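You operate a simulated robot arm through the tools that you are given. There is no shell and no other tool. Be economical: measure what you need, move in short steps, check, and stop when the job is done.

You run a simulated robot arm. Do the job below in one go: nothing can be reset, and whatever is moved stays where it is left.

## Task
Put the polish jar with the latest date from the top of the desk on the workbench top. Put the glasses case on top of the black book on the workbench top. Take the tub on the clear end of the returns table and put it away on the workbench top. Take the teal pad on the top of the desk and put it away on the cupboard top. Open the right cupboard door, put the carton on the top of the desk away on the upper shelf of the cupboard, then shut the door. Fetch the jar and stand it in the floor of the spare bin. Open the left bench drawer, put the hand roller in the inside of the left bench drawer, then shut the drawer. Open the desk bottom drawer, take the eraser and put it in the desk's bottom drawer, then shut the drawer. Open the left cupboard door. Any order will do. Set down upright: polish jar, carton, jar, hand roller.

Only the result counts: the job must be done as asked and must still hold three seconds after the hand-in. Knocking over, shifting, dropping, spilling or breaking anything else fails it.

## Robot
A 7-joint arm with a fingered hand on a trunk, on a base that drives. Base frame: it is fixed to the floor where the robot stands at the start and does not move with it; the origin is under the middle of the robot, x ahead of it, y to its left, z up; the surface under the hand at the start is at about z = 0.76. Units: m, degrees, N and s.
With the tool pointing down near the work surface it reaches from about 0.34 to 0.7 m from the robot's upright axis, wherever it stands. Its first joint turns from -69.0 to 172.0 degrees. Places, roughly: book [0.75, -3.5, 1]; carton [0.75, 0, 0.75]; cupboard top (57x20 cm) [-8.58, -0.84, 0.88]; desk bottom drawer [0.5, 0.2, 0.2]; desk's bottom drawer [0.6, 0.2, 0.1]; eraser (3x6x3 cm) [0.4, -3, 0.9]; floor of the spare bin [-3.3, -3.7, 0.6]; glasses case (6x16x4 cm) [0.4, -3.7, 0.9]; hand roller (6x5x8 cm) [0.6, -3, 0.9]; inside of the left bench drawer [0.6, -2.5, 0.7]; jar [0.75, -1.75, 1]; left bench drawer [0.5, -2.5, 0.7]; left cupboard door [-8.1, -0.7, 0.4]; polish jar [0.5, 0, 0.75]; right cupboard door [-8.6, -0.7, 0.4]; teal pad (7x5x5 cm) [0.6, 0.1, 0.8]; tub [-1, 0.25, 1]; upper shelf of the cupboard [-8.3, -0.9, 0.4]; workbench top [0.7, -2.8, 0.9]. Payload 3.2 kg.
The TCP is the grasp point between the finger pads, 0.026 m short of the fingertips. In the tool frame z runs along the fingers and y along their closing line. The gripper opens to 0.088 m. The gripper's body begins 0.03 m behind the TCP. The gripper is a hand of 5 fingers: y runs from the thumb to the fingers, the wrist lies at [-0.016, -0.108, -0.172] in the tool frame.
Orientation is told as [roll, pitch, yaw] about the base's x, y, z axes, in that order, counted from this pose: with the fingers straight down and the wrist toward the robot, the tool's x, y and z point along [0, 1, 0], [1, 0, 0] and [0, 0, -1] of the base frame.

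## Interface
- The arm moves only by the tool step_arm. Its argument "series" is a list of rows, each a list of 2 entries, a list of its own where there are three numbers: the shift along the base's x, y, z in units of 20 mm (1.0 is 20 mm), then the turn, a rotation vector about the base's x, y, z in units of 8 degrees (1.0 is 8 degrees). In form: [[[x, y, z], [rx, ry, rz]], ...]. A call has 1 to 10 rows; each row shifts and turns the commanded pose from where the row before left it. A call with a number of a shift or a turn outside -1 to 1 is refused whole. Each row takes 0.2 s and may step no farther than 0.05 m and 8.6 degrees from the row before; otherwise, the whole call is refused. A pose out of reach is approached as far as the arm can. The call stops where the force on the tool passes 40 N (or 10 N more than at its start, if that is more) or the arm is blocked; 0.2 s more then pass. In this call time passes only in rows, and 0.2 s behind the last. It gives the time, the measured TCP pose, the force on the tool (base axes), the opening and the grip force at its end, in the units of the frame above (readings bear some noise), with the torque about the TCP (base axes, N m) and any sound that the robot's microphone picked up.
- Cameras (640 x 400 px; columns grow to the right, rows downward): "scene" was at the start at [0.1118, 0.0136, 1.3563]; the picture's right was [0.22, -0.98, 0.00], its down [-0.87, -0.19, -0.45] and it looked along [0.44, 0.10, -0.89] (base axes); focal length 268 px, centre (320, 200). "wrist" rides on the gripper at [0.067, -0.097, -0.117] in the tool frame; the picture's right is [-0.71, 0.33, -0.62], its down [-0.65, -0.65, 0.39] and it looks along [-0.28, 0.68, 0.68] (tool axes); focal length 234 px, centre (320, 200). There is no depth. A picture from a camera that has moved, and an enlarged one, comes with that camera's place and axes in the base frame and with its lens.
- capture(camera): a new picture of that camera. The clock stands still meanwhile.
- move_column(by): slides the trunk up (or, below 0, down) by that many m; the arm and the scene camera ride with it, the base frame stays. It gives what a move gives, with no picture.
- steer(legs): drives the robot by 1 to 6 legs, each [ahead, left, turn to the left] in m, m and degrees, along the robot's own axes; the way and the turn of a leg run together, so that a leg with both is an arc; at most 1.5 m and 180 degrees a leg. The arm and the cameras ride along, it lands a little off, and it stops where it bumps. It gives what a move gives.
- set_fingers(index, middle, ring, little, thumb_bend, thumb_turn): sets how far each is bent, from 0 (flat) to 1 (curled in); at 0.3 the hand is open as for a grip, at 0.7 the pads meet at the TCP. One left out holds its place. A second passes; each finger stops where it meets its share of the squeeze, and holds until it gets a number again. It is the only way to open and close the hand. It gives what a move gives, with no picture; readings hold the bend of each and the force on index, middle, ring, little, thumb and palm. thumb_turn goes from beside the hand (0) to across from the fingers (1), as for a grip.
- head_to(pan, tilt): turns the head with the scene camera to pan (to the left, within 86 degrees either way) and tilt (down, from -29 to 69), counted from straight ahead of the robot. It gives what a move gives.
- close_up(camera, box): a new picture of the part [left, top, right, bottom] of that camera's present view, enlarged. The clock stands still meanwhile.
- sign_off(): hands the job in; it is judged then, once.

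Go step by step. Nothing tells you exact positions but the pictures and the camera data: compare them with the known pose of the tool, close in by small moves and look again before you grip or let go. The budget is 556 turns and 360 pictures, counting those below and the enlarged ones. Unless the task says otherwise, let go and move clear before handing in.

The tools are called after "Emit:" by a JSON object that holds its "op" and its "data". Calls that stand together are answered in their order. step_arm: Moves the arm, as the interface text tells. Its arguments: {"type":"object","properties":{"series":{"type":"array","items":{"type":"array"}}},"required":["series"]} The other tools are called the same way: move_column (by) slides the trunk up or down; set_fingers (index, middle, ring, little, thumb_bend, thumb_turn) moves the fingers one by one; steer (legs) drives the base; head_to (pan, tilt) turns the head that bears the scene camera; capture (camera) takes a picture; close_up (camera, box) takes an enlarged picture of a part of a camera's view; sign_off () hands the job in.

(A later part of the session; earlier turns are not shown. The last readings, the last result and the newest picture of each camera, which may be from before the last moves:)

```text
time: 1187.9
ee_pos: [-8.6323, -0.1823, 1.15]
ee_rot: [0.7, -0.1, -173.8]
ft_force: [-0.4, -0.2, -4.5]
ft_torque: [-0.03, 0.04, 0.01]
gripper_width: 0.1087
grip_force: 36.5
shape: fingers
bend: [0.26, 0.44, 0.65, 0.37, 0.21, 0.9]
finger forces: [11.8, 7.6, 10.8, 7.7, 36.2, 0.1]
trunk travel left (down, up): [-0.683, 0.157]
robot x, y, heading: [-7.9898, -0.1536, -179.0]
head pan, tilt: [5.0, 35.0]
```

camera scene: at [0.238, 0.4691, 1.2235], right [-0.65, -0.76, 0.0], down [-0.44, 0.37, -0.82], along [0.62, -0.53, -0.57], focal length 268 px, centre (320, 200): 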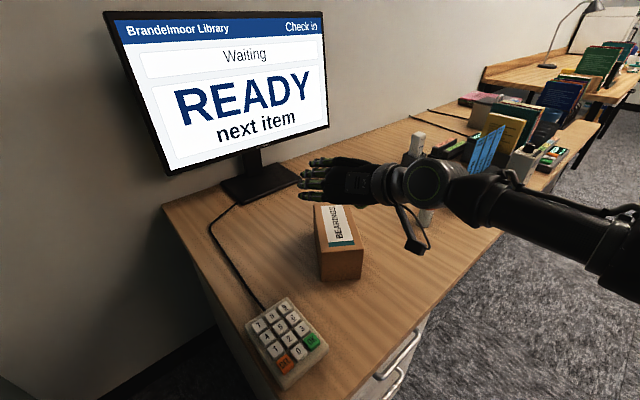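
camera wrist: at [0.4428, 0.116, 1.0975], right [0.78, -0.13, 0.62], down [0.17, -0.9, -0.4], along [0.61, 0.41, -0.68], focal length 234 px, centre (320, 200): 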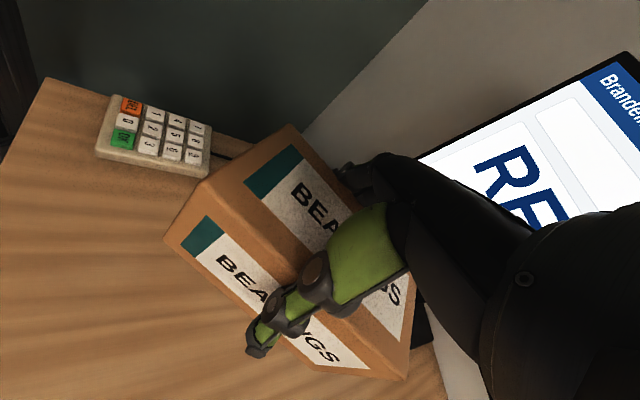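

Emit:
{"op": "steer", "data": {"legs": [[0.29, -0.14, 0], [0, 0, 69]]}}

Emit:
{"op": "step_arm", "data": {"series": [[[0.3, 0.9, -0.2], [0, 0, 0.9]], [[0.3, 0.9, -0.2], [0, 0, 0.9]], [[0.1, 0.5, -0.2], [0, 0, 0]]]}}

Emit:
{"op": "head_to", "data": {"pan": -10, "tilt": 50}}

Emit:
{"op": "capture", "data": {"camera": "scene"}}

```text
time: 1193.1
ee_pos: [-8.4634, -0.6344, 1.1501]
ee_rot: [0.6, -0.1, -102.6]
ft_force: [-0.2, 0.1, -3.9]
ft_torque: [-0.04, 0.0, 0.01]
gripper_width: 0.1082
grip_force: 35.4
shape: fingers
bend: [0.26, 0.44, 0.65, 0.37, 0.21, 0.9]
finger forces: [11.5, 7.3, 10.4, 7.5, 35.2, 0.0]
trunk travel left (down, up): [-0.683, 0.157]
robot x, y, heading: [-8.2835, -0.0214, -107.6]
head pan, tilt: [5.0, 35.0]
```

```text
time: 1193.9
ee_pos: [-8.4508, -0.6262, 1.1577]
ee_rot: [0.6, 0.0, -88.2]
ft_force: [0.2, 0.3, -4.2]
ft_torque: [-0.01, -0.01, 0.03]
gripper_width: 0.1079
grip_force: 36.1
shape: fingers
bend: [0.26, 0.44, 0.65, 0.37, 0.21, 0.9]
finger forces: [11.4, 7.2, 10.5, 7.5, 35.1, 0.0]
out of reach, approached as far as the arm can: row 1, 2, 3
trunk travel left (down, up): [-0.683, 0.157]
robot x, y, heading: [-8.2836, -0.021, -107.8]
head pan, tilt: [5.0, 35.0]
```

```text
time: 1194.7
ee_pos: [-8.4506, -0.6261, 1.1567]
ee_rot: [0.5, -0.1, -88.2]
ft_force: [0.4, -0.7, -4.1]
ft_torque: [-0.04, 0.01, -0.01]
gripper_width: 0.1081
grip_force: 35.9
shape: fingers
bend: [0.26, 0.44, 0.65, 0.37, 0.21, 0.9]
finger forces: [11.4, 7.3, 10.4, 7.5, 35.0, 0.1]
trunk travel left (down, up): [-0.683, 0.157]
robot x, y, heading: [-8.282, -0.0193, -107.6]
head pan, tilt: [-10.0, 50.0]
```

```text
24 pictures are left
camera scene: at [-8.3337, -0.1363, 1.3548], right [-0.89, 0.46, 0.0], down [0.35, 0.68, -0.64], along [-0.3, -0.57, -0.77], focal length 268 px, centre (320, 200)
```

scene: 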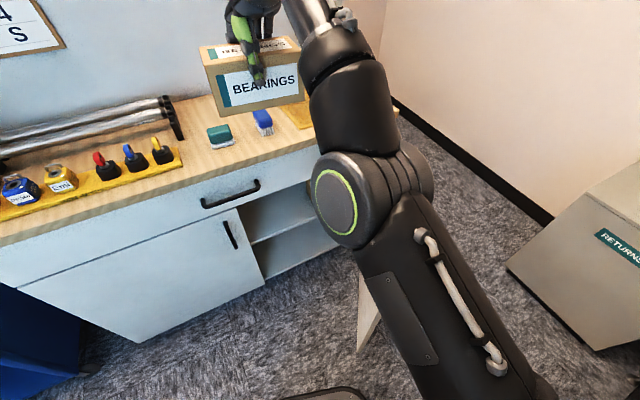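

Carton is level. Shift back a little and lower in front of the open compartment.

Emit:
{"op": "steer", "data": {"legs": [[-0.067, -0.021, 0]]}}

Emit:
{"op": "move_column", "data": {"by": -0.4}}

Emit:
{"op": "move_column", "data": {"by": -0.2}}

Emit:
{"op": "head_to", "data": {"pan": -5, "tilt": 30}}

Emit:
{"op": "capture", "data": {"camera": "scene"}}

```text
time: 1195.7
ee_pos: [-8.4507, -0.5568, 1.1579]
ee_rot: [0.6, -0.1, -88.2]
ft_force: [0.3, 0.0, -4.1]
ft_torque: [-0.06, -0.01, -0.03]
gripper_width: 0.1081
grip_force: 36.2
shape: fingers
bend: [0.26, 0.44, 0.65, 0.37, 0.21, 0.9]
finger forces: [11.4, 7.4, 10.6, 7.5, 35.4, 0.1]
trunk travel left (down, up): [-0.683, 0.157]
robot x, y, heading: [-8.282, 0.0496, -107.6]
head pan, tilt: [-10.0, 50.0]
```

```text
time: 1199.5
ee_pos: [-8.451, -0.5564, 0.7587]
ee_rot: [0.6, 0.0, -88.3]
ft_force: [-0.6, 0.7, -4.9]
ft_torque: [-0.05, 0.02, -0.01]
gripper_width: 0.1081
grip_force: 36.0
shape: fingers
bend: [0.26, 0.44, 0.65, 0.37, 0.21, 0.9]
finger forces: [11.4, 7.3, 10.4, 7.5, 35.1, 0.0]
trunk travel left (down, up): [-0.283, 0.557]
robot x, y, heading: [-8.2802, 0.0519, -107.6]
head pan, tilt: [-10.0, 50.0]
```

```text
time: 1201.7
ee_pos: [-8.4502, -0.5566, 0.5583]
ee_rot: [0.6, 0.0, -88.2]
ft_force: [-0.1, -0.2, -4.3]
ft_torque: [-0.01, 0.01, 0.0]
gripper_width: 0.1082
grip_force: 35.5
shape: fingers
bend: [0.26, 0.44, 0.65, 0.37, 0.21, 0.9]
finger forces: [11.3, 7.4, 10.4, 7.4, 35.1, 0.0]
trunk travel left (down, up): [-0.083, 0.757]
robot x, y, heading: [-8.2822, 0.051, -107.7]
head pan, tilt: [-10.0, 50.0]
```

```text
time: 1202.5
ee_pos: [-8.4503, -0.5564, 0.5572]
ee_rot: [0.6, 0.0, -88.2]
ft_force: [0.5, 0.6, -4.5]
ft_torque: [-0.02, -0.02, 0.02]
gripper_width: 0.1085
grip_force: 35.8
shape: fingers
bend: [0.26, 0.44, 0.65, 0.37, 0.21, 0.9]
finger forces: [11.2, 7.4, 10.4, 7.4, 35.0, 0.0]
trunk travel left (down, up): [-0.083, 0.757]
robot x, y, heading: [-8.2813, 0.0488, -107.8]
head pan, tilt: [-5.0, 30.0]
```

```text
23 pictures are left
camera scene: at [-8.3329, -0.0816, 0.7842], right [-0.92, 0.38, 0.0], down [0.19, 0.46, -0.87], along [-0.33, -0.8, -0.5], focal length 268 px, centre (320, 200)
```

scene: 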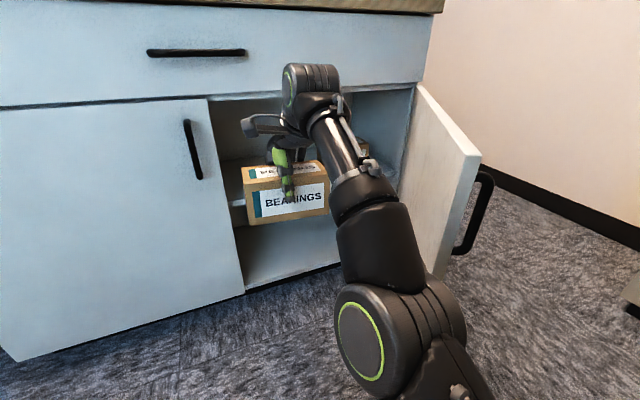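

Everything lines up: the shelf front edge is at y≈-0.744, z≈0.415, opening top ≈0.688. I pitch the hand 15° forward to lower the wrist, then advance slowly.

Emit:
{"op": "step_arm", "data": {"series": [[[0, 0, 0], [-0.94, 0, 0]], [[0, 0, 0], [-0.94, 0, 0]]]}}

Emit:
{"op": "move_column", "data": {"by": -0.04}}

Emit:
{"op": "steer", "data": {"legs": [[0.13, 0.012, 0]]}}

Emit:
{"op": "capture", "data": {"camera": "scene"}}

```text
time: 1203.2
ee_pos: [-8.4525, -0.6041, 0.5831]
ee_rot: [0.1, -15.0, -88.0]
ft_force: [-0.1, 0.6, -3.8]
ft_torque: [-0.01, -0.02, 0.02]
gripper_width: 0.1082
grip_force: 36.1
shape: fingers
bend: [0.27, 0.44, 0.65, 0.37, 0.21, 0.9]
finger forces: [10.9, 7.2, 10.3, 7.2, 35.7, 0.0]
out of reach, approached as far as the arm can: row 1, 2
trunk travel left (down, up): [-0.083, 0.757]
robot x, y, heading: [-8.2818, 0.0533, -107.8]
head pan, tilt: [-5.0, 30.0]
```

```text
time: 1204.0
ee_pos: [-8.4527, -0.6021, 0.5443]
ee_rot: [0.0, -14.9, -88.2]
ft_force: [-0.5, -0.3, -3.9]
ft_torque: [0.01, 0.01, 0.02]
gripper_width: 0.1081
grip_force: 35.5
shape: fingers
bend: [0.27, 0.44, 0.65, 0.37, 0.21, 0.9]
finger forces: [11.0, 7.2, 10.2, 7.2, 35.5, 0.1]
trunk travel left (down, up): [-0.043, 0.797]
robot x, y, heading: [-8.2807, 0.0527, -107.9]
head pan, tilt: [-5.0, 30.0]
```

```text
time: 1205.3
ee_pos: [-8.4813, -0.7288, 0.5442]
ee_rot: [0.0, -15.1, -88.4]
ft_force: [-0.2, 0.1, -4.5]
ft_torque: [0.01, -0.02, -0.01]
gripper_width: 0.108
grip_force: 35.5
shape: fingers
bend: [0.27, 0.44, 0.65, 0.37, 0.21, 0.9]
finger forces: [11.0, 7.3, 10.3, 7.3, 35.7, 0.0]
trunk travel left (down, up): [-0.043, 0.797]
robot x, y, heading: [-8.3116, -0.0825, -107.5]
head pan, tilt: [-5.0, 30.0]
```

```text
22 pictures are left
camera scene: at [-8.3616, -0.2099, 0.7443], right [-0.92, 0.39, 0.0], down [0.19, 0.46, -0.87], along [-0.33, -0.8, -0.5], focal length 268 px, centre (320, 200)
```

scene: 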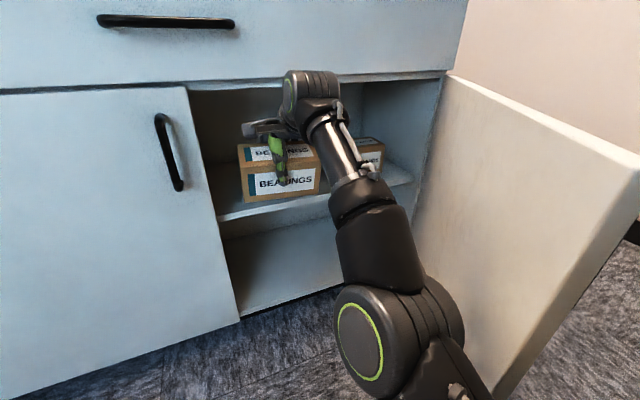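

Emit:
{"op": "move_column", "data": {"by": -0.026}}

Emit:
{"op": "steer", "data": {"legs": [[0.05, 0.002, 0]]}}

Emit:
{"op": "steer", "data": {"legs": [[0.025, 0.001, 0]]}}

Emit:
{"op": "capture", "data": {"camera": "scene"}}

```text
time: 1206.0
ee_pos: [-8.4825, -0.73, 0.5179]
ee_rot: [0.0, -15.0, -88.3]
ft_force: [0.0, 0.5, -4.4]
ft_torque: [0.02, 0.0, 0.03]
gripper_width: 0.1081
grip_force: 35.8
shape: fingers
bend: [0.27, 0.44, 0.65, 0.37, 0.21, 0.9]
finger forces: [10.9, 7.2, 10.2, 7.2, 35.6, 0.1]
trunk travel left (down, up): [-0.017, 0.823]
robot x, y, heading: [-8.3093, -0.0808, -107.4]
head pan, tilt: [-5.0, 30.0]
```

```text
time: 1207.0
ee_pos: [-8.4969, -0.7703, 0.5133]
ee_rot: [0.1, -14.5, -88.8]
ft_force: [0.6, 0.0, -4.6]
ft_torque: [-0.01, -0.01, -0.01]
gripper_width: 0.1079
grip_force: 36.2
shape: fingers
bend: [0.27, 0.44, 0.65, 0.37, 0.21, 0.9]
finger forces: [11.3, 7.3, 10.3, 7.4, 36.2, 0.1]
trunk travel left (down, up): [-0.017, 0.823]
robot x, y, heading: [-8.3222, -0.1215, -108.3]
head pan, tilt: [-5.0, 30.0]
stopped in leg 1: the robot was blocked; the commanded pose is now the measured one
```

```text
time: 1207.8
ee_pos: [-8.498, -0.7701, 0.5117]
ee_rot: [0.3, -14.3, -89.1]
ft_force: [-0.7, 0.2, -3.9]
ft_torque: [-0.02, -0.04, 0.03]
gripper_width: 0.1078
grip_force: 36.4
shape: fingers
bend: [0.27, 0.44, 0.65, 0.37, 0.21, 0.9]
finger forces: [11.3, 7.4, 10.3, 7.4, 36.1, 0.1]
trunk travel left (down, up): [-0.017, 0.823]
robot x, y, heading: [-8.3193, -0.1208, -108.5]
head pan, tilt: [-5.0, 30.0]
stopped in leg 1: the robot was blocked; the commanded pose is now the measured one
```

```text
21 pictures are left
camera scene: at [-8.3713, -0.2522, 0.7183], right [-0.92, 0.4, 0.0], down [0.2, 0.46, -0.87], along [-0.35, -0.79, -0.5], focal length 268 px, centre (320, 200)
```

scene: 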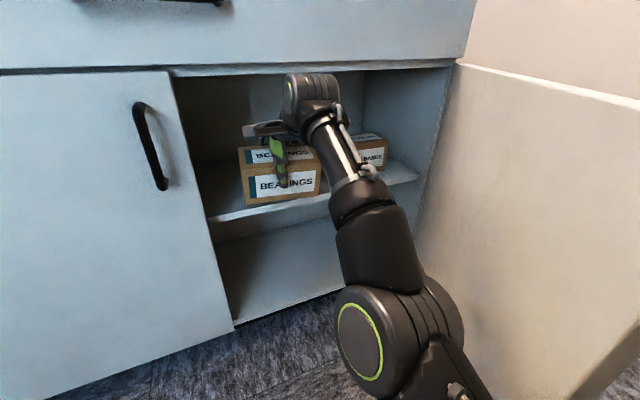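

Blocked, probably by the open right door at the base's side. I shift left a little and try the last 3 cm.

Emit:
{"op": "steer", "data": {"legs": [[-0.01, 0.05, 0]]}}

Emit:
{"op": "steer", "data": {"legs": [[0.035, 0, 0]]}}

```text
time: 1208.7
ee_pos: [-8.4477, -0.7763, 0.5139]
ee_rot: [0.1, -14.4, -89.0]
ft_force: [0.3, 0.2, -3.7]
ft_torque: [0.0, 0.02, -0.04]
gripper_width: 0.1076
grip_force: 36.0
shape: fingers
bend: [0.27, 0.44, 0.65, 0.37, 0.21, 0.9]
finger forces: [11.3, 7.3, 10.4, 7.3, 36.0, 0.0]
trunk travel left (down, up): [-0.017, 0.823]
robot x, y, heading: [-8.2704, -0.1281, -108.2]
head pan, tilt: [-5.0, 30.0]
```

```text
time: 1209.5
ee_pos: [-8.4586, -0.8111, 0.5135]
ee_rot: [0.1, -14.5, -89.0]
ft_force: [0.3, -1.2, -4.8]
ft_torque: [0.02, -0.02, -0.01]
gripper_width: 0.1077
grip_force: 36.3
shape: fingers
bend: [0.27, 0.44, 0.65, 0.37, 0.21, 0.9]
finger forces: [11.1, 7.4, 10.4, 7.3, 36.1, 0.1]
trunk travel left (down, up): [-0.017, 0.823]
robot x, y, heading: [-8.2826, -0.1593, -108.6]
head pan, tilt: [-5.0, 30.0]
```

Through. Lower the last bit onto the shelf.

Emit:
{"op": "move_column", "data": {"by": -0.016}}

Emit:
{"op": "close_up", "data": {"camera": "scene", "box": [170, 60, 420, 260]}}

```text
time: 1210.2
ee_pos: [-8.4595, -0.8096, 0.4979]
ee_rot: [0.1, -14.5, -89.1]
ft_force: [0.4, -0.4, -4.6]
ft_torque: [0.02, 0.0, 0.03]
gripper_width: 0.1076
grip_force: 36.1
shape: fingers
bend: [0.27, 0.44, 0.65, 0.37, 0.21, 0.9]
finger forces: [11.2, 7.3, 10.3, 7.3, 36.0, 0.0]
trunk travel left (down, up): [-0.001, 0.839]
robot x, y, heading: [-8.2804, -0.1619, -108.4]
head pan, tilt: [-5.0, 30.0]
```

```text
2.00 times, centred on (295, 160) of scene
camera zoom: at [-8.3316, -0.2918, 0.7022], right [-0.92, 0.4, 0.0], down [0.2, 0.46, -0.87], along [-0.34, -0.79, -0.5], focal length 535 px, centre (370, 280)
```

zoom: 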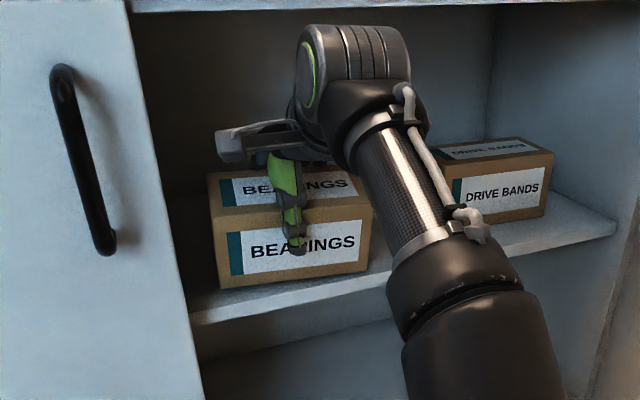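

Emit:
{"op": "step_arm", "data": {"series": [[[0, 0, -0.25], [0, 0, 0]], [[0, 0, -0.25], [0, 0, 0]], [[0, 0, -0.25], [0, 0, 0]]]}}

```text
time: 1211.0
ee_pos: [-8.4586, -0.8139, 0.4914]
ee_rot: [0.1, -15.0, -89.0]
ft_force: [3.8, 3.9, 16.4]
ft_torque: [1.13, 0.13, -0.11]
gripper_width: 0.1071
grip_force: 40.8
shape: fingers
bend: [0.27, 0.45, 0.66, 0.37, 0.21, 0.9]
finger forces: [9.8, 7.5, 11.1, 8.6, 44.7, 0.1]
out of reach, approached as far as the arm can: row 2
trunk travel left (down, up): [-0.001, 0.839]
robot x, y, heading: [-8.2826, -0.1624, -108.4]
head pan, tilt: [-5.0, 30.0]
```

Near edge touches. I level the carton a little by pitching back in place.

Emit:
{"op": "step_arm", "data": {"series": [[[0, 0, 0.1], [0.5, 0, 0]], [[0, 0, 0.1], [0.5, 0, 0]]]}}

```text
time: 1211.6
ee_pos: [-8.4444, -0.7904, 0.4866]
ee_rot: [0.2, -7.0, -89.1]
ft_force: [-2.6, -6.6, 22.4]
ft_torque: [-0.01, 0.06, 0.02]
gripper_width: 0.1076
grip_force: 41.7
shape: fingers
bend: [0.26, 0.44, 0.65, 0.36, 0.22, 0.91]
finger forces: [14.8, 9.3, 12.9, 9.8, 36.6, 0.1]
out of reach, approached as far as the arm can: row 1, 2
trunk travel left (down, up): [-0.001, 0.839]
robot x, y, heading: [-8.2805, -0.1606, -108.6]
head pan, tilt: [-5.0, 30.0]
```

Resting evenly. Release the carton.

Emit:
{"op": "set_fingers", "data": {"index": 0.12, "middle": 0.12, "ring": 0.12, "little": 0.12, "thumb_bend": 0.08}}

Emit:
{"op": "close_up", "data": {"camera": "scene", "box": [170, 60, 420, 260]}}

```text
time: 1212.6
ee_pos: [-8.4433, -0.7902, 0.4801]
ee_rot: [0.4, -6.4, -89.0]
ft_force: [-0.2, 0.1, 0.1]
ft_torque: [-0.03, 0.01, -0.05]
gripper_width: 0.1152
grip_force: 0.5
shape: fingers
bend: [0.12, 0.12, 0.12, 0.12, 0.08, 0.97]
finger forces: [0.1, 0.0, 0.0, 0.0, 1.4, 0.1]
trunk travel left (down, up): [-0.001, 0.839]
robot x, y, heading: [-8.2791, -0.1591, -108.3]
head pan, tilt: [-5.0, 30.0]
```

```text
2.00 times, centred on (295, 160) of scene
camera zoom: at [-8.3315, -0.2912, 0.7023], right [-0.92, 0.4, 0.0], down [0.2, 0.46, -0.87], along [-0.34, -0.79, -0.5], focal length 535 px, centre (370, 280)
```

zoom: 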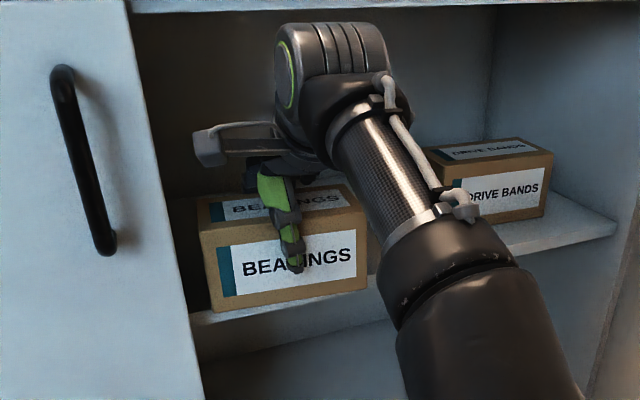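

The carton stands on the shelf. I flatten the fingers so they lift over its top, raise slightly and look before pulling out.

Emit:
{"op": "set_fingers", "data": {"index": 0.0, "middle": 0.0, "ring": 0.0, "little": 0.0, "thumb_bend": 0.0}}

Emit:
{"op": "move_column", "data": {"by": 0.03}}

Emit:
{"op": "capture", "data": {"camera": "wrist"}}

```text
time: 1213.6
ee_pos: [-8.4444, -0.7896, 0.4823]
ee_rot: [0.2, -6.4, -89.0]
ft_force: [0.7, 1.2, -0.6]
ft_torque: [-0.05, -0.01, -0.01]
gripper_width: 0.1267
grip_force: 0.3
shape: fingers
bend: [0.0, 0.0, 0.0, 0.0, 0.0, 0.97]
finger forces: [0.0, 0.0, 0.0, 0.0, 0.9, 0.1]
trunk travel left (down, up): [-0.001, 0.839]
robot x, y, heading: [-8.2784, -0.1638, -108.5]
head pan, tilt: [-5.0, 30.0]
```

```text
time: 1214.3
ee_pos: [-8.4443, -0.7909, 0.5106]
ee_rot: [0.3, -6.5, -89.0]
ft_force: [-0.2, -0.5, 0.8]
ft_torque: [-0.03, -0.01, 0.0]
gripper_width: 0.1269
grip_force: 0.0
shape: fingers
bend: [0.0, 0.0, 0.0, 0.0, 0.0, 0.97]
finger forces: [0.0, 0.0, 0.0, 0.0, 0.0, 0.1]
trunk travel left (down, up): [-0.031, 0.809]
robot x, y, heading: [-8.2779, -0.1599, -108.8]
head pan, tilt: [-5.0, 30.0]
```

```text
18 pictures are left
camera wrist: at [-8.3791, -0.6811, 0.6175], right [-0.71, -0.27, 0.65], down [-0.66, 0.59, -0.46], along [-0.26, -0.76, -0.6], focal length 234 px, centre (320, 200)
```

wrist: 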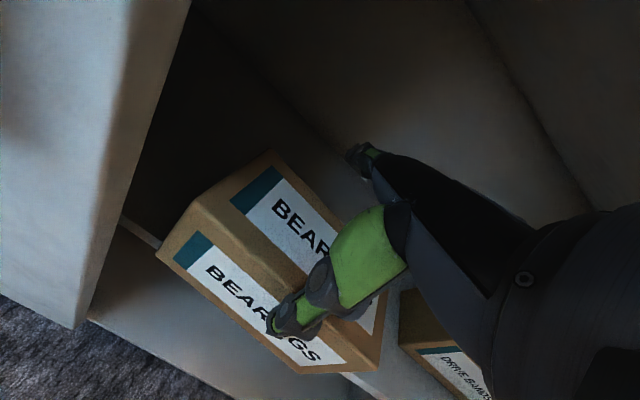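

Emit:
{"op": "move_column", "data": {"by": 0.025}}

Emit:
{"op": "steer", "data": {"legs": [[-0.03, 0, 0]]}}

Emit:
{"op": "close_up", "data": {"camera": "scene", "box": [170, 60, 420, 260]}}

```text
time: 1215.0
ee_pos: [-8.4436, -0.7906, 0.5376]
ee_rot: [0.4, -6.5, -89.0]
ft_force: [0.2, -0.2, -0.4]
ft_torque: [-0.01, -0.02, -0.01]
gripper_width: 0.1265
grip_force: 0.1
shape: fingers
bend: [0.0, 0.0, 0.0, 0.0, 0.0, 0.97]
finger forces: [0.0, 0.0, 0.0, 0.0, 0.0, 0.0]
trunk travel left (down, up): [-0.056, 0.784]
robot x, y, heading: [-8.28, -0.1595, -108.1]
head pan, tilt: [-5.0, 30.0]
```

```text
time: 1215.9
ee_pos: [-8.4348, -0.761, 0.5366]
ee_rot: [0.4, -6.6, -88.9]
ft_force: [0.0, -0.5, 0.3]
ft_torque: [-0.01, 0.01, 0.0]
gripper_width: 0.1268
grip_force: 0.0
shape: fingers
bend: [0.0, 0.0, 0.0, 0.0, 0.0, 0.97]
finger forces: [0.0, 0.0, 0.0, 0.0, 0.0, 0.1]
trunk travel left (down, up): [-0.056, 0.784]
robot x, y, heading: [-8.2672, -0.1364, -108.3]
head pan, tilt: [-5.0, 30.0]
```

```text
2.00 times, centred on (295, 160) of scene
camera zoom: at [-8.322, -0.2627, 0.7574], right [-0.92, 0.4, 0.0], down [0.2, 0.46, -0.87], along [-0.34, -0.79, -0.5], focal length 535 px, centre (370, 280)
```

zoom: 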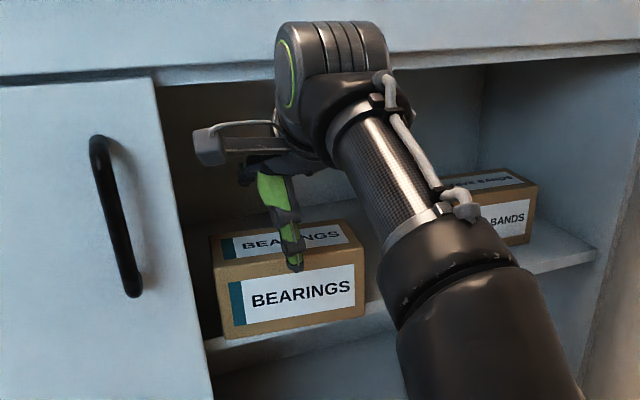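

The hand is free above the carton. Pull out, make a fist, and push the carton a few centimetres deeper.

Emit:
{"op": "steer", "data": {"legs": [[-0.14, 0, 0]]}}

Emit:
{"op": "set_fingers", "data": {"index": 0.8, "middle": 0.8, "ring": 0.8, "little": 0.8, "thumb_bend": 0.75}}

Emit:
{"op": "move_column", "data": {"by": -0.055}}

Emit:
{"op": "steer", "data": {"legs": [[0.06, 0, 0]]}}

Emit:
{"op": "close_up", "data": {"camera": "scene", "box": [170, 60, 420, 260]}}

```text
time: 1217.2
ee_pos: [-8.3921, -0.6299, 0.5363]
ee_rot: [0.3, -6.5, -89.2]
ft_force: [-0.1, -0.6, 0.3]
ft_torque: [0.03, 0.02, 0.0]
gripper_width: 0.127
grip_force: 0.1
shape: fingers
bend: [0.0, 0.0, 0.0, 0.0, 0.0, 0.97]
finger forces: [0.1, 0.0, 0.1, 0.0, 0.0, 0.1]
trunk travel left (down, up): [-0.056, 0.784]
robot x, y, heading: [-8.2253, 0.0007, -108.7]
head pan, tilt: [-5.0, 30.0]
```

```text
time: 1218.2
ee_pos: [-8.3932, -0.6288, 0.5366]
ee_rot: [0.3, -6.5, -89.2]
ft_force: [-0.1, -0.6, -0.5]
ft_torque: [-0.01, 0.0, -0.05]
gripper_width: 0.0
grip_force: 0.0
shape: fingers
bend: [0.77, 0.8, 0.8, 0.8, 0.72, 0.97]
finger forces: [0.0, 0.0, 0.0, 0.0, 0.0, 0.1]
trunk travel left (down, up): [-0.056, 0.784]
robot x, y, heading: [-8.2262, 0.0005, -108.5]
head pan, tilt: [-5.0, 30.0]
```

```text
time: 1219.2
ee_pos: [-8.3913, -0.6291, 0.4818]
ee_rot: [0.3, -6.5, -89.2]
ft_force: [-0.4, 0.1, -0.3]
ft_torque: [-0.02, 0.03, 0.0]
gripper_width: 0.0001
grip_force: 0.1
shape: fingers
bend: [0.78, 0.8, 0.8, 0.8, 0.72, 0.97]
finger forces: [0.0, 0.2, 0.0, 0.0, 0.0, 0.0]
trunk travel left (down, up): [-0.001, 0.839]
robot x, y, heading: [-8.2235, -0.0007, -108.5]
head pan, tilt: [-5.0, 30.0]
```

```text
time: 1220.1
ee_pos: [-8.411, -0.6874, 0.4816]
ee_rot: [0.3, -6.5, -89.1]
ft_force: [0.3, 0.1, -0.1]
ft_torque: [-0.01, -0.01, 0.0]
gripper_width: 0.0
grip_force: 0.0
shape: fingers
bend: [0.78, 0.8, 0.8, 0.8, 0.72, 0.97]
finger forces: [0.1, 0.0, 0.1, 0.0, 0.1, 0.0]
trunk travel left (down, up): [-0.001, 0.839]
robot x, y, heading: [-8.2421, -0.0605, -108.8]
head pan, tilt: [-5.0, 30.0]
```

```text
2.00 times, centred on (295, 160) of scene
camera zoom: at [-8.2973, -0.1874, 0.7024], right [-0.92, 0.4, 0.0], down [0.2, 0.46, -0.87], along [-0.35, -0.79, -0.5], focal length 535 px, centre (370, 280)
```

zoom: 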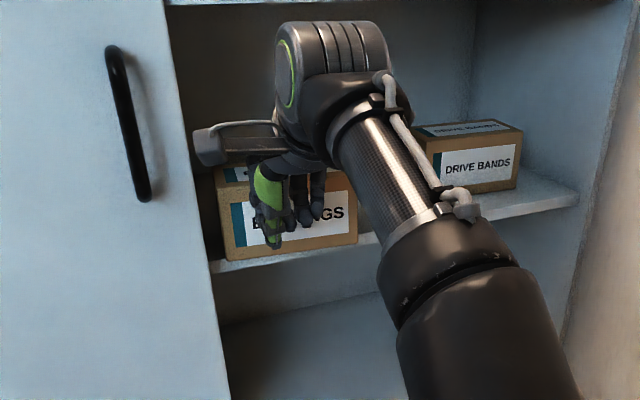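

Emit:
{"op": "steer", "data": {"legs": [[0.085, 0.01, 0]]}}

Emit:
{"op": "steer", "data": {"legs": [[-0.12, 0, 0]]}}

Emit:
{"op": "capture", "data": {"camera": "scene"}}

```text
time: 1221.2
ee_pos: [-8.4295, -0.7698, 0.4809]
ee_rot: [0.3, -6.5, -89.1]
ft_force: [-0.4, 0.5, 0.0]
ft_torque: [0.01, -0.01, 0.0]
gripper_width: 0.0001
grip_force: 0.0
shape: fingers
bend: [0.78, 0.8, 0.8, 0.8, 0.72, 0.97]
finger forces: [0.0, 0.1, 0.0, 0.1, 0.0, 0.0]
trunk travel left (down, up): [-0.001, 0.839]
robot x, y, heading: [-8.2616, -0.1405, -108.7]
head pan, tilt: [-5.0, 30.0]
```

```text
time: 1222.5
ee_pos: [-8.3899, -0.658, 0.4822]
ee_rot: [0.2, -6.5, -89.1]
ft_force: [-1.2, 0.2, 0.0]
ft_torque: [0.0, -0.01, -0.01]
gripper_width: 0.0
grip_force: 0.0
shape: fingers
bend: [0.78, 0.8, 0.8, 0.8, 0.72, 0.97]
finger forces: [0.0, 0.0, 0.0, 0.0, 0.0, 0.1]
trunk travel left (down, up): [-0.001, 0.839]
robot x, y, heading: [-8.2265, -0.0281, -108.5]
head pan, tilt: [-5.0, 30.0]
```

```text
15 pictures are left
camera scene: at [-8.2768, -0.1579, 0.7024], right [-0.92, 0.4, 0.0], down [0.2, 0.46, -0.87], along [-0.35, -0.79, -0.5], focal length 268 px, centre (320, 200)
```

scene: 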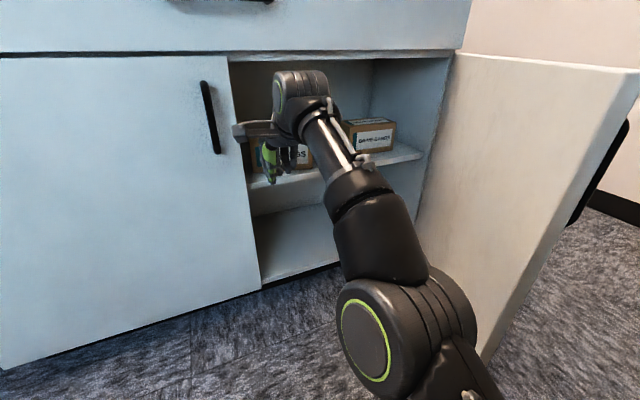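

Carton is in. Next shut the right door: I'll hook over its top edge near the free end and pull it, then push it shut. Back off, rise, and face west.

Emit:
{"op": "steer", "data": {"legs": [[-0.08, 0, 0]]}}

Emit:
{"op": "move_column", "data": {"by": 0.4}}

Emit:
{"op": "step_arm", "data": {"series": [[[0, 0, 0], [0.4, 0, -0.8]], [[0, 0, 0], [0.4, 0, -0.8]], [[0, 0, 0], [0, 0, -0.8]]]}}

Emit:
{"op": "steer", "data": {"legs": [[0, 0, -71.5]]}}

Emit:
{"op": "set_fingers", "data": {"index": 0.3, "middle": 0.3, "ring": 0.3, "little": 0.3, "thumb_bend": 0.3}}

Emit:
{"op": "head_to", "data": {"pan": 10, "tilt": 50}}

Emit:
{"op": "capture", "data": {"camera": "scene"}}

```text
time: 1223.5
ee_pos: [-8.3657, -0.5815, 0.481]
ee_rot: [0.2, -6.5, -89.2]
ft_force: [0.0, 0.0, -0.5]
ft_torque: [0.0, -0.03, -0.04]
gripper_width: 0.0
grip_force: 0.1
shape: fingers
bend: [0.78, 0.8, 0.8, 0.8, 0.72, 0.97]
finger forces: [0.0, 0.0, 0.0, 0.1, 0.1, 0.0]
trunk travel left (down, up): [-0.001, 0.839]
robot x, y, heading: [-8.1987, 0.0501, -108.5]
head pan, tilt: [-5.0, 30.0]
```

```text
time: 1227.3
ee_pos: [-8.3665, -0.5815, 0.8822]
ee_rot: [0.3, -6.6, -89.3]
ft_force: [0.8, 0.5, 1.2]
ft_torque: [0.03, -0.03, 0.03]
gripper_width: 0.0
grip_force: 0.0
shape: fingers
bend: [0.78, 0.8, 0.8, 0.8, 0.72, 0.97]
finger forces: [0.0, 0.1, 0.0, 0.0, 0.0, 0.0]
trunk travel left (down, up): [-0.401, 0.439]
robot x, y, heading: [-8.1986, 0.0473, -108.7]
head pan, tilt: [-5.0, 30.0]
```

```text
time: 1228.1
ee_pos: [-8.3621, -0.5611, 0.8711]
ee_rot: [-0.3, -0.1, -108.5]
ft_force: [1.4, 0.1, 0.9]
ft_torque: [-0.01, -0.01, -0.02]
gripper_width: 0.0
grip_force: 0.0
shape: fingers
bend: [0.78, 0.8, 0.8, 0.8, 0.72, 0.97]
finger forces: [0.0, 0.0, 0.0, 0.1, 0.1, 0.0]
out of reach, approached as far as the arm can: row 1, 2
trunk travel left (down, up): [-0.401, 0.439]
robot x, y, heading: [-8.1971, 0.049, -108.7]
head pan, tilt: [-5.0, 30.0]
```

```text
time: 1229.2
ee_pos: [-8.4081, -0.5509, 0.8717]
ee_rot: [-0.4, -0.2, -112.6]
ft_force: [0.3, 0.8, -0.1]
ft_torque: [-0.02, -0.01, -0.03]
gripper_width: 0.0003
grip_force: 0.0
shape: fingers
bend: [0.78, 0.8, 0.8, 0.8, 0.72, 0.97]
finger forces: [0.0, 0.0, 0.0, 0.0, 0.0, 0.0]
trunk travel left (down, up): [-0.401, 0.439]
robot x, y, heading: [-8.2043, 0.0429, -112.7]
head pan, tilt: [-5.0, 30.0]
stopped in leg 1: the robot was blocked; the commanded pose is now the measured one
```

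```text
time: 1230.2
ee_pos: [-8.4087, -0.55, 0.8715]
ee_rot: [-0.2, -0.2, -112.6]
ft_force: [0.0, 0.5, 0.5]
ft_torque: [0.02, 0.0, 0.01]
gripper_width: 0.0876
grip_force: 0.0
shape: fingers
bend: [0.3, 0.3, 0.3, 0.3, 0.3, 0.97]
finger forces: [0.0, 0.0, 0.0, 0.0, 0.0, 0.0]
trunk travel left (down, up): [-0.401, 0.439]
robot x, y, heading: [-8.2028, 0.04, -112.7]
head pan, tilt: [-5.0, 30.0]
```

```text
time: 1231.1
ee_pos: [-8.4083, -0.5514, 0.8712]
ee_rot: [-0.4, -0.2, -112.5]
ft_force: [0.0, -0.4, 0.2]
ft_torque: [0.04, -0.02, 0.04]
gripper_width: 0.0875
grip_force: 0.1
shape: fingers
bend: [0.3, 0.3, 0.3, 0.3, 0.3, 0.97]
finger forces: [0.0, 0.0, 0.0, 0.0, 0.1, 0.0]
trunk travel left (down, up): [-0.401, 0.439]
robot x, y, heading: [-8.2017, 0.0437, -112.7]
head pan, tilt: [10.0, 50.0]
```

```text
14 pictures are left
camera scene: at [-8.2387, -0.0782, 1.073], right [-0.97, 0.22, 0.0], down [0.17, 0.75, -0.64], along [-0.14, -0.63, -0.77], focal length 268 px, centre (320, 200)
```

scene: 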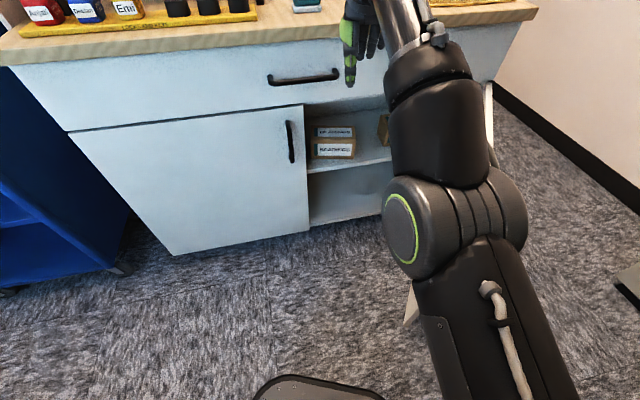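

Emit:
{"op": "move_column", "data": {"by": 0.2}}

Emit:
{"op": "steer", "data": {"legs": [[0.08, 0.1, 0], [0, 0, -67.3]]}}

```text
time: 1233.2
ee_pos: [-8.409, -0.5508, 1.0712]
ee_rot: [-0.3, -0.2, -112.6]
ft_force: [0.1, 1.2, -0.4]
ft_torque: [-0.01, -0.01, 0.01]
gripper_width: 0.0874
grip_force: 0.1
shape: fingers
bend: [0.3, 0.3, 0.3, 0.3, 0.3, 0.97]
finger forces: [0.0, 0.1, 0.0, 0.0, 0.0, 0.0]
trunk travel left (down, up): [-0.601, 0.239]
robot x, y, heading: [-8.2008, 0.0441, -112.7]
head pan, tilt: [10.0, 50.0]
```

```text
time: 1237.4
ee_pos: [-8.7693, -0.1119, 1.0692]
ee_rot: [-0.2, -0.2, -179.8]
ft_force: [0.0, 0.8, 0.7]
ft_torque: [0.0, 0.01, 0.02]
gripper_width: 0.0874
grip_force: 0.1
shape: fingers
bend: [0.3, 0.3, 0.3, 0.3, 0.3, 0.97]
finger forces: [0.1, 0.1, 0.0, 0.0, 0.0, 0.0]
trunk travel left (down, up): [-0.601, 0.239]
robot x, y, heading: [-8.1404, -0.0704, -179.9]
head pan, tilt: [10.0, 50.0]
```

Emit:
{"op": "head_to", "data": {"pan": 25, "tilt": 50}}

Emit:
{"op": "capture", "data": {"camera": "scene"}}

```text
time: 1238.2
ee_pos: [-8.7703, -0.1107, 1.0713]
ee_rot: [-0.3, -0.2, -179.9]
ft_force: [-0.2, -0.1, 0.1]
ft_torque: [-0.05, -0.03, 0.01]
gripper_width: 0.0878
grip_force: 0.2
shape: fingers
bend: [0.3, 0.3, 0.3, 0.3, 0.3, 0.97]
finger forces: [0.0, 0.0, 0.0, 0.1, 0.0, 0.0]
trunk travel left (down, up): [-0.601, 0.239]
robot x, y, heading: [-8.1396, -0.0686, -180.2]
head pan, tilt: [25.0, 50.0]
```

```text
13 pictures are left
camera scene: at [-8.2621, -0.1026, 1.2729], right [-0.42, 0.91, 0.0], down [0.69, 0.32, -0.64], along [-0.58, -0.27, -0.77], focal length 268 px, centre (320, 200)
```

scene: 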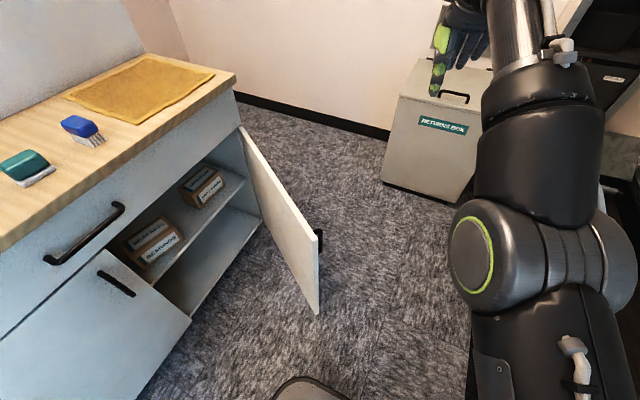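

The door stands at about 57°, its free top corner at (-8.592, -0.262). I align the hand across its top edge about 5 cm from the corner.

Emit:
{"op": "step_arm", "data": {"series": [[[0, 0, 0], [0, 0, -1]], [[0, 0, 0], [0, 0, -1]], [[0, 0, 0], [0, 0, -1]], [[0, 0, 0], [0, 0, -1]]]}}

Emit:
{"op": "steer", "data": {"legs": [[-0.15, 0.19, 0]]}}

Emit:
{"op": "move_column", "data": {"by": -0.27}}

Emit:
{"op": "capture", "data": {"camera": "wrist"}}

```text
time: 1239.2
ee_pos: [-8.7498, -0.0885, 1.049]
ee_rot: [-0.6, 0.9, 146.4]
ft_force: [0.2, -0.2, 0.2]
ft_torque: [-0.02, 0.03, 0.01]
gripper_width: 0.0874
grip_force: 0.1
shape: fingers
bend: [0.3, 0.3, 0.3, 0.3, 0.3, 0.97]
finger forces: [0.0, 0.0, 0.1, 0.1, 0.0, 0.0]
out of reach, approached as far as the arm can: row 1, 2, 3, 4
trunk travel left (down, up): [-0.601, 0.239]
robot x, y, heading: [-8.1429, -0.0711, -180.0]
head pan, tilt: [25.0, 50.0]
```

```text
time: 1241.0
ee_pos: [-8.5971, -0.2847, 1.0575]
ee_rot: [0.4, 1.0, 147.1]
ft_force: [0.3, -0.2, -0.8]
ft_torque: [0.0, 0.07, 0.01]
gripper_width: 0.0879
grip_force: 0.0
shape: fingers
bend: [0.3, 0.3, 0.3, 0.3, 0.3, 0.97]
finger forces: [0.0, 0.1, 0.0, 0.1, 0.1, 0.0]
trunk travel left (down, up): [-0.601, 0.239]
robot x, y, heading: [-7.9918, -0.261, -179.8]
head pan, tilt: [25.0, 50.0]
```

```text
time: 1243.8
ee_pos: [-8.5998, -0.2814, 0.7884]
ee_rot: [0.7, 1.0, 146.7]
ft_force: [-0.7, -0.6, 0.3]
ft_torque: [-0.02, 0.0, 0.0]
gripper_width: 0.0876
grip_force: 0.0
shape: fingers
bend: [0.3, 0.3, 0.3, 0.3, 0.3, 0.97]
finger forces: [0.0, 0.0, 0.0, 0.1, 0.1, 0.1]
trunk travel left (down, up): [-0.331, 0.509]
robot x, y, heading: [-7.9929, -0.261, -179.5]
head pan, tilt: [25.0, 50.0]
```

```text
12 pictures are left
camera wrist: at [-8.5539, -0.3903, 0.9077], right [0.1, 0.79, 0.61], down [0.91, 0.18, -0.38], along [-0.41, 0.59, -0.69], focal length 234 px, centre (320, 200)
```

wrist: 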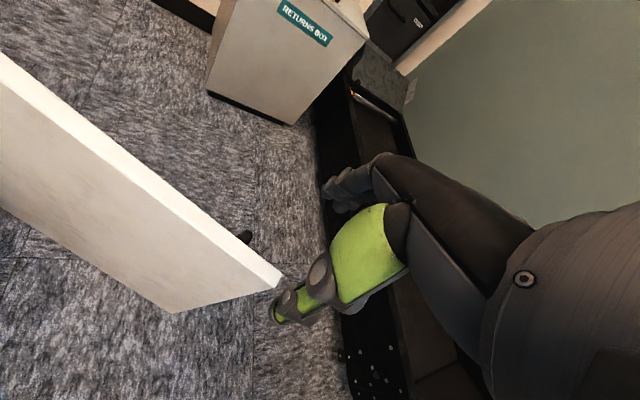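

Emit:
{"op": "steer", "data": {"legs": [[0.045, 0.079, 0]]}}

Emit:
{"op": "move_column", "data": {"by": -0.12}}

Emit:
{"op": "capture", "data": {"camera": "wrist"}}

```text
time: 1244.9
ee_pos: [-8.6447, -0.3615, 0.7875]
ee_rot: [0.5, 1.2, 147.0]
ft_force: [0.2, -0.1, 0.4]
ft_torque: [-0.02, 0.0, 0.01]
gripper_width: 0.0875
grip_force: 0.0
shape: fingers
bend: [0.3, 0.3, 0.3, 0.3, 0.3, 0.97]
finger forces: [0.1, 0.0, 0.1, 0.1, 0.0, 0.1]
trunk travel left (down, up): [-0.331, 0.509]
robot x, y, heading: [-8.037, -0.34, -179.8]
head pan, tilt: [25.0, 50.0]
```

```text
time: 1246.4
ee_pos: [-8.644, -0.3603, 0.6678]
ee_rot: [0.6, 1.2, 146.9]
ft_force: [1.1, -0.4, -0.7]
ft_torque: [-0.02, -0.01, -0.02]
gripper_width: 0.0877
grip_force: 0.0
shape: fingers
bend: [0.3, 0.3, 0.3, 0.3, 0.3, 0.97]
finger forces: [0.1, 0.0, 0.1, 0.0, 0.1, 0.1]
trunk travel left (down, up): [-0.211, 0.629]
robot x, y, heading: [-8.037, -0.3398, -179.5]
head pan, tilt: [25.0, 50.0]
```

```text
11 pictures are left
camera wrist: at [-8.5994, -0.4691, 0.7876], right [0.1, 0.79, 0.61], down [0.91, 0.18, -0.38], along [-0.41, 0.59, -0.69], focal length 234 px, centre (320, 200)
```

wrist: 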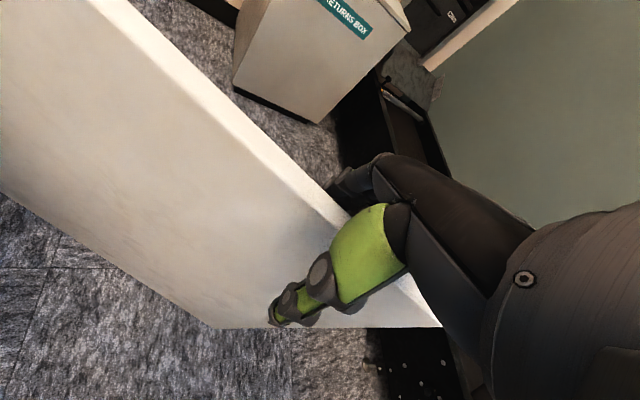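

The door's top edge is between thumb and fingers. Pull it by an arc backing move.

Emit:
{"op": "steer", "data": {"legs": [[-0.1, 0, 12]]}}

Emit:
{"op": "capture", "data": {"camera": "scene"}}

```text
time: 1247.5
ee_pos: [-8.5288, -0.4776, 0.6674]
ee_rot: [0.6, 1.1, 159.1]
ft_force: [-0.9, -0.4, -0.2]
ft_torque: [0.03, 0.02, 0.01]
gripper_width: 0.0883
grip_force: 0.1
shape: fingers
bend: [0.3, 0.3, 0.3, 0.3, 0.3, 0.97]
finger forces: [0.0, 0.0, 0.1, 0.0, 0.1, 0.1]
trunk travel left (down, up): [-0.211, 0.629]
robot x, y, heading: [-7.9399, -0.3297, -167.4]
head pan, tilt: [25.0, 50.0]
```

```text
10 pictures are left
camera scene: at [-8.0493, -0.3862, 0.8829], right [-0.61, 0.79, 0.0], down [0.61, 0.47, -0.64], along [-0.51, -0.39, -0.77], focal length 268 px, centre (320, 200)
```

scene: 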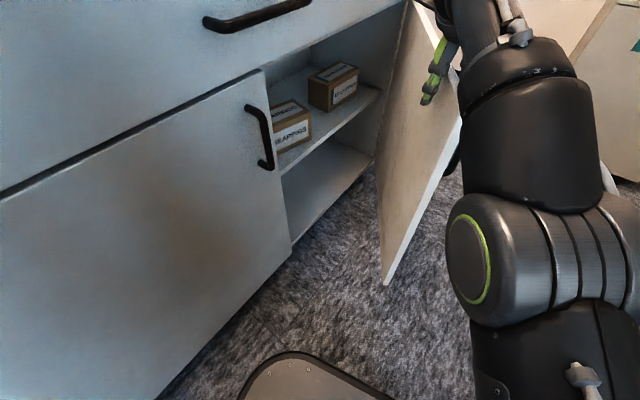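

The door follows, now at about 36°. One more arc.

Emit:
{"op": "steer", "data": {"legs": [[-0.01, 0, 12]]}}

Emit:
{"op": "move_column", "data": {"by": 0.2}}

Emit:
{"op": "set_fingers", "data": {"index": 0.8, "middle": 0.8, "ring": 0.8, "little": 0.8, "thumb_bend": 0.75}}

Emit:
{"op": "capture", "data": {"camera": "scene"}}

```text
time: 1248.7
ee_pos: [-8.4753, -0.5933, 0.6667]
ee_rot: [0.7, 1.0, 171.1]
ft_force: [-5.3, -2.1, 2.0]
ft_torque: [-0.04, -0.14, -0.39]
gripper_width: 0.0894
grip_force: 4.6
shape: fingers
bend: [0.28, 0.3, 0.3, 0.3, 0.31, 0.95]
finger forces: [4.7, 0.0, 0.0, 0.1, 4.2, 0.0]
trunk travel left (down, up): [-0.211, 0.629]
robot x, y, heading: [-7.931, -0.3243, -155.2]
head pan, tilt: [25.0, 50.0]
```

```text
time: 1250.9
ee_pos: [-8.4746, -0.5934, 0.8678]
ee_rot: [0.5, 1.0, 171.1]
ft_force: [-0.5, -0.7, 0.0]
ft_torque: [0.02, 0.01, 0.02]
gripper_width: 0.088
grip_force: 0.1
shape: fingers
bend: [0.3, 0.3, 0.3, 0.3, 0.3, 0.97]
finger forces: [0.0, 0.1, 0.0, 0.1, 0.1, 0.0]
trunk travel left (down, up): [-0.411, 0.429]
robot x, y, heading: [-7.9329, -0.3256, -155.4]
head pan, tilt: [25.0, 50.0]
```

```text
time: 1251.9
ee_pos: [-8.475, -0.5943, 0.8673]
ee_rot: [0.6, 1.1, 171.1]
ft_force: [-0.3, 1.0, -0.5]
ft_torque: [0.01, -0.01, -0.01]
gripper_width: 0.0
grip_force: 0.1
shape: fingers
bend: [0.77, 0.8, 0.8, 0.8, 0.72, 0.97]
finger forces: [0.0, 0.0, 0.0, 0.0, 0.1, 0.0]
trunk travel left (down, up): [-0.411, 0.429]
robot x, y, heading: [-7.9304, -0.3262, -155.2]
head pan, tilt: [25.0, 50.0]
```

```text
9 pictures are left
camera scene: at [-8.0256, -0.4045, 1.0829], right [-0.76, 0.65, 0.0], down [0.5, 0.58, -0.64], along [-0.42, -0.49, -0.77], focal length 268 px, centre (320, 200)
```

scene: 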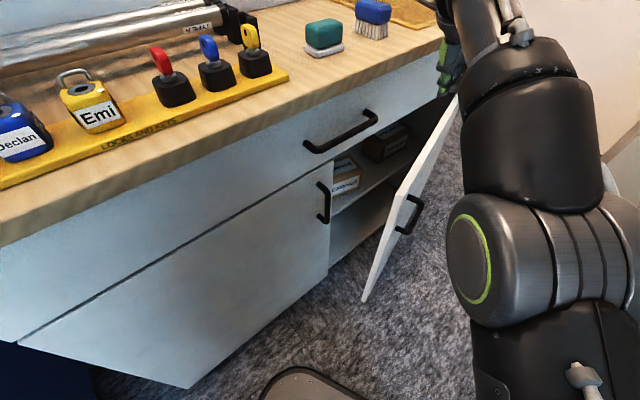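

The door is at about 22°. Now I reposition to its outer side, turn the hand toward the cupboard, and push it shut.

Emit:
{"op": "steer", "data": {"legs": [[-0.125, -0.268, 0]]}}

Emit:
{"op": "step_arm", "data": {"series": [[[0, 0, 0], [0, 0, 1]], [[0, 0, 0], [0, 0, 1]], [[0, 0, 0], [0, 0, 1]], [[0, 0, 0], [0, 0, 1]], [[0, 0, 0], [0, 0, 1]], [[0, 0, 0], [0, 0, 1]], [[0, 0, 0], [0, 0, 1]], [[0, 0, 0], [0, 0, 1]], [[0, 0, 0], [0, 0, 1]], [[0, 0, 0], [0, 0, 1]]]}}

Emit:
{"op": "step_arm", "data": {"series": [[[0, 0, 0], [0, 0, 1]], [[0, 0, 0], [0, 0, 1]]]}}

```text
time: 1253.9
ee_pos: [-8.4751, -0.2923, 0.8676]
ee_rot: [0.7, 1.1, 171.1]
ft_force: [0.4, 0.7, -0.4]
ft_torque: [-0.02, -0.01, 0.02]
gripper_width: 0.0002
grip_force: 0.0
shape: fingers
bend: [0.78, 0.8, 0.8, 0.8, 0.72, 0.97]
finger forces: [0.1, 0.0, 0.0, 0.1, 0.0, 0.1]
trunk travel left (down, up): [-0.411, 0.429]
robot x, y, heading: [-7.9326, -0.0215, -155.3]
head pan, tilt: [25.0, 50.0]
```

```text
time: 1256.1
ee_pos: [-8.4755, -0.2938, 0.8684]
ee_rot: [0.6, 1.1, -108.9]
ft_force: [0.1, -0.3, 0.6]
ft_torque: [0.01, -0.02, 0.0]
gripper_width: 0.0
grip_force: 0.0
shape: fingers
bend: [0.78, 0.8, 0.8, 0.8, 0.72, 0.97]
finger forces: [0.0, 0.0, 0.1, 0.0, 0.0, 0.1]
trunk travel left (down, up): [-0.411, 0.429]
robot x, y, heading: [-7.931, -0.024, -155.6]
head pan, tilt: [25.0, 50.0]
```

```text
time: 1256.7
ee_pos: [-8.4601, -0.2883, 0.8617]
ee_rot: [0.6, 1.1, -92.7]
ft_force: [0.5, -0.3, 0.2]
ft_torque: [0.0, -0.03, 0.01]
gripper_width: 0.0001
grip_force: 0.1
shape: fingers
bend: [0.78, 0.8, 0.8, 0.8, 0.72, 0.97]
finger forces: [0.0, 0.0, 0.0, 0.1, 0.0, 0.1]
out of reach, approached as far as the arm can: row 1, 2
trunk travel left (down, up): [-0.411, 0.429]
robot x, y, heading: [-7.9326, -0.0263, -155.4]
head pan, tilt: [25.0, 50.0]
```

Emit:
{"op": "move_column", "data": {"by": -0.34}}

Emit:
{"op": "steer", "data": {"legs": [[0.145, 0.31, 0]]}}

Emit:
{"op": "capture", "data": {"camera": "scene"}}

```text
time: 1260.0
ee_pos: [-8.4591, -0.2882, 0.5221]
ee_rot: [0.5, 1.1, -93.0]
ft_force: [-0.5, 0.2, -0.8]
ft_torque: [-0.02, 0.01, 0.02]
gripper_width: 0.0
grip_force: 0.0
shape: fingers
bend: [0.78, 0.8, 0.8, 0.8, 0.72, 0.97]
finger forces: [0.0, 0.1, 0.0, 0.0, 0.1, 0.1]
trunk travel left (down, up): [-0.071, 0.769]
robot x, y, heading: [-7.9317, -0.0262, -155.6]
head pan, tilt: [25.0, 50.0]
```

```text
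time: 1262.3
ee_pos: [-8.4613, -0.6348, 0.5234]
ee_rot: [0.6, 1.1, -93.0]
ft_force: [0.1, 0.4, -0.2]
ft_torque: [0.01, 0.04, 0.0]
gripper_width: 0.0001
grip_force: 0.2
shape: fingers
bend: [0.78, 0.8, 0.8, 0.8, 0.72, 0.97]
finger forces: [0.0, 0.1, 0.1, 0.0, 0.0, 0.1]
trunk travel left (down, up): [-0.071, 0.769]
robot x, y, heading: [-7.9278, -0.3679, -155.6]
head pan, tilt: [25.0, 50.0]
```

```text
8 pictures are left
camera scene: at [-8.0275, -0.4512, 0.7429], right [-0.76, 0.65, 0.0], down [0.5, 0.58, -0.64], along [-0.42, -0.49, -0.77], focal length 268 px, centre (320, 200)
```

scene: 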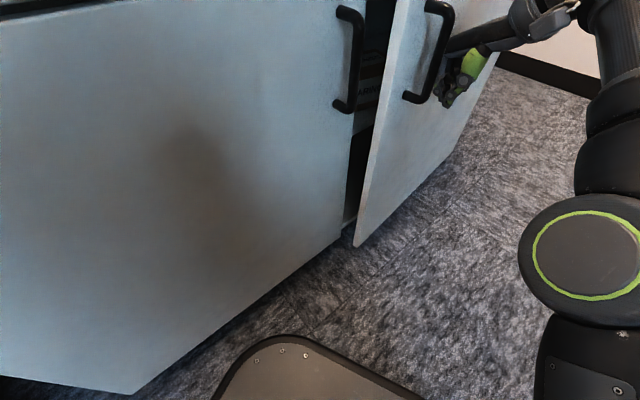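

Nearly shut. Push the rest with the arm.

Emit:
{"op": "step_arm", "data": {"series": [[[0, -0.8, 0], [0, 0, 0]], [[0, -0.8, 0], [0, 0, 0]], [[0, -0.8, 0], [0, 0, 0]], [[0, -0.8, 0], [0, 0, 0]], [[0, -0.8, 0], [0, 0, 0]]]}}

```text
time: 1263.5
ee_pos: [-8.4318, -0.6807, 0.5138]
ee_rot: [0.7, 1.1, -93.0]
ft_force: [1.0, -0.5, -0.2]
ft_torque: [0.05, 0.01, 0.0]
gripper_width: 0.0
grip_force: 0.1
shape: fingers
bend: [0.78, 0.8, 0.8, 0.8, 0.72, 0.97]
finger forces: [0.1, 0.1, 0.1, 0.1, 0.0, 0.0]
out of reach, approached as far as the arm can: row 1, 2, 3, 4, 5
trunk travel left (down, up): [-0.071, 0.769]
robot x, y, heading: [-7.933, -0.3685, -155.6]
head pan, tilt: [25.0, 50.0]
```

Emit:
{"op": "steer", "data": {"legs": [[0.03, 0.045, 0]]}}

Emit:
{"op": "capture", "data": {"camera": "scene"}}

```text
time: 1264.3
ee_pos: [-8.4376, -0.6881, 0.5151]
ee_rot: [0.6, 1.7, -93.3]
ft_force: [0.8, 4.0, 0.1]
ft_torque: [-0.23, 0.08, -0.03]
gripper_width: 0.0
grip_force: 1.8
shape: fingers
bend: [0.78, 0.8, 0.8, 0.8, 0.72, 0.97]
finger forces: [0.0, 4.1, 0.0, 0.0, 0.0, 0.0]
trunk travel left (down, up): [-0.071, 0.769]
robot x, y, heading: [-7.9357, -0.389, -155.7]
head pan, tilt: [25.0, 50.0]
stopped in leg 1: the force on the tool passed its limit at 62 N (the readings are from after the stop); the commanded pose is now the measured one
```

```text
7 pictures are left
camera scene: at [-8.0298, -0.4647, 0.7429], right [-0.76, 0.65, 0.0], down [0.5, 0.58, -0.64], along [-0.42, -0.49, -0.77], focal length 268 px, centre (320, 200)
```

scene: 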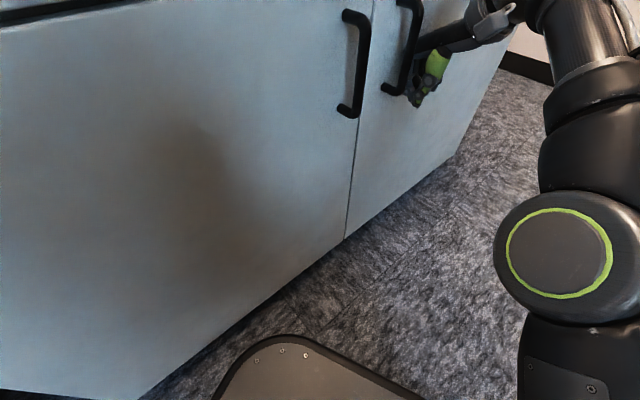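

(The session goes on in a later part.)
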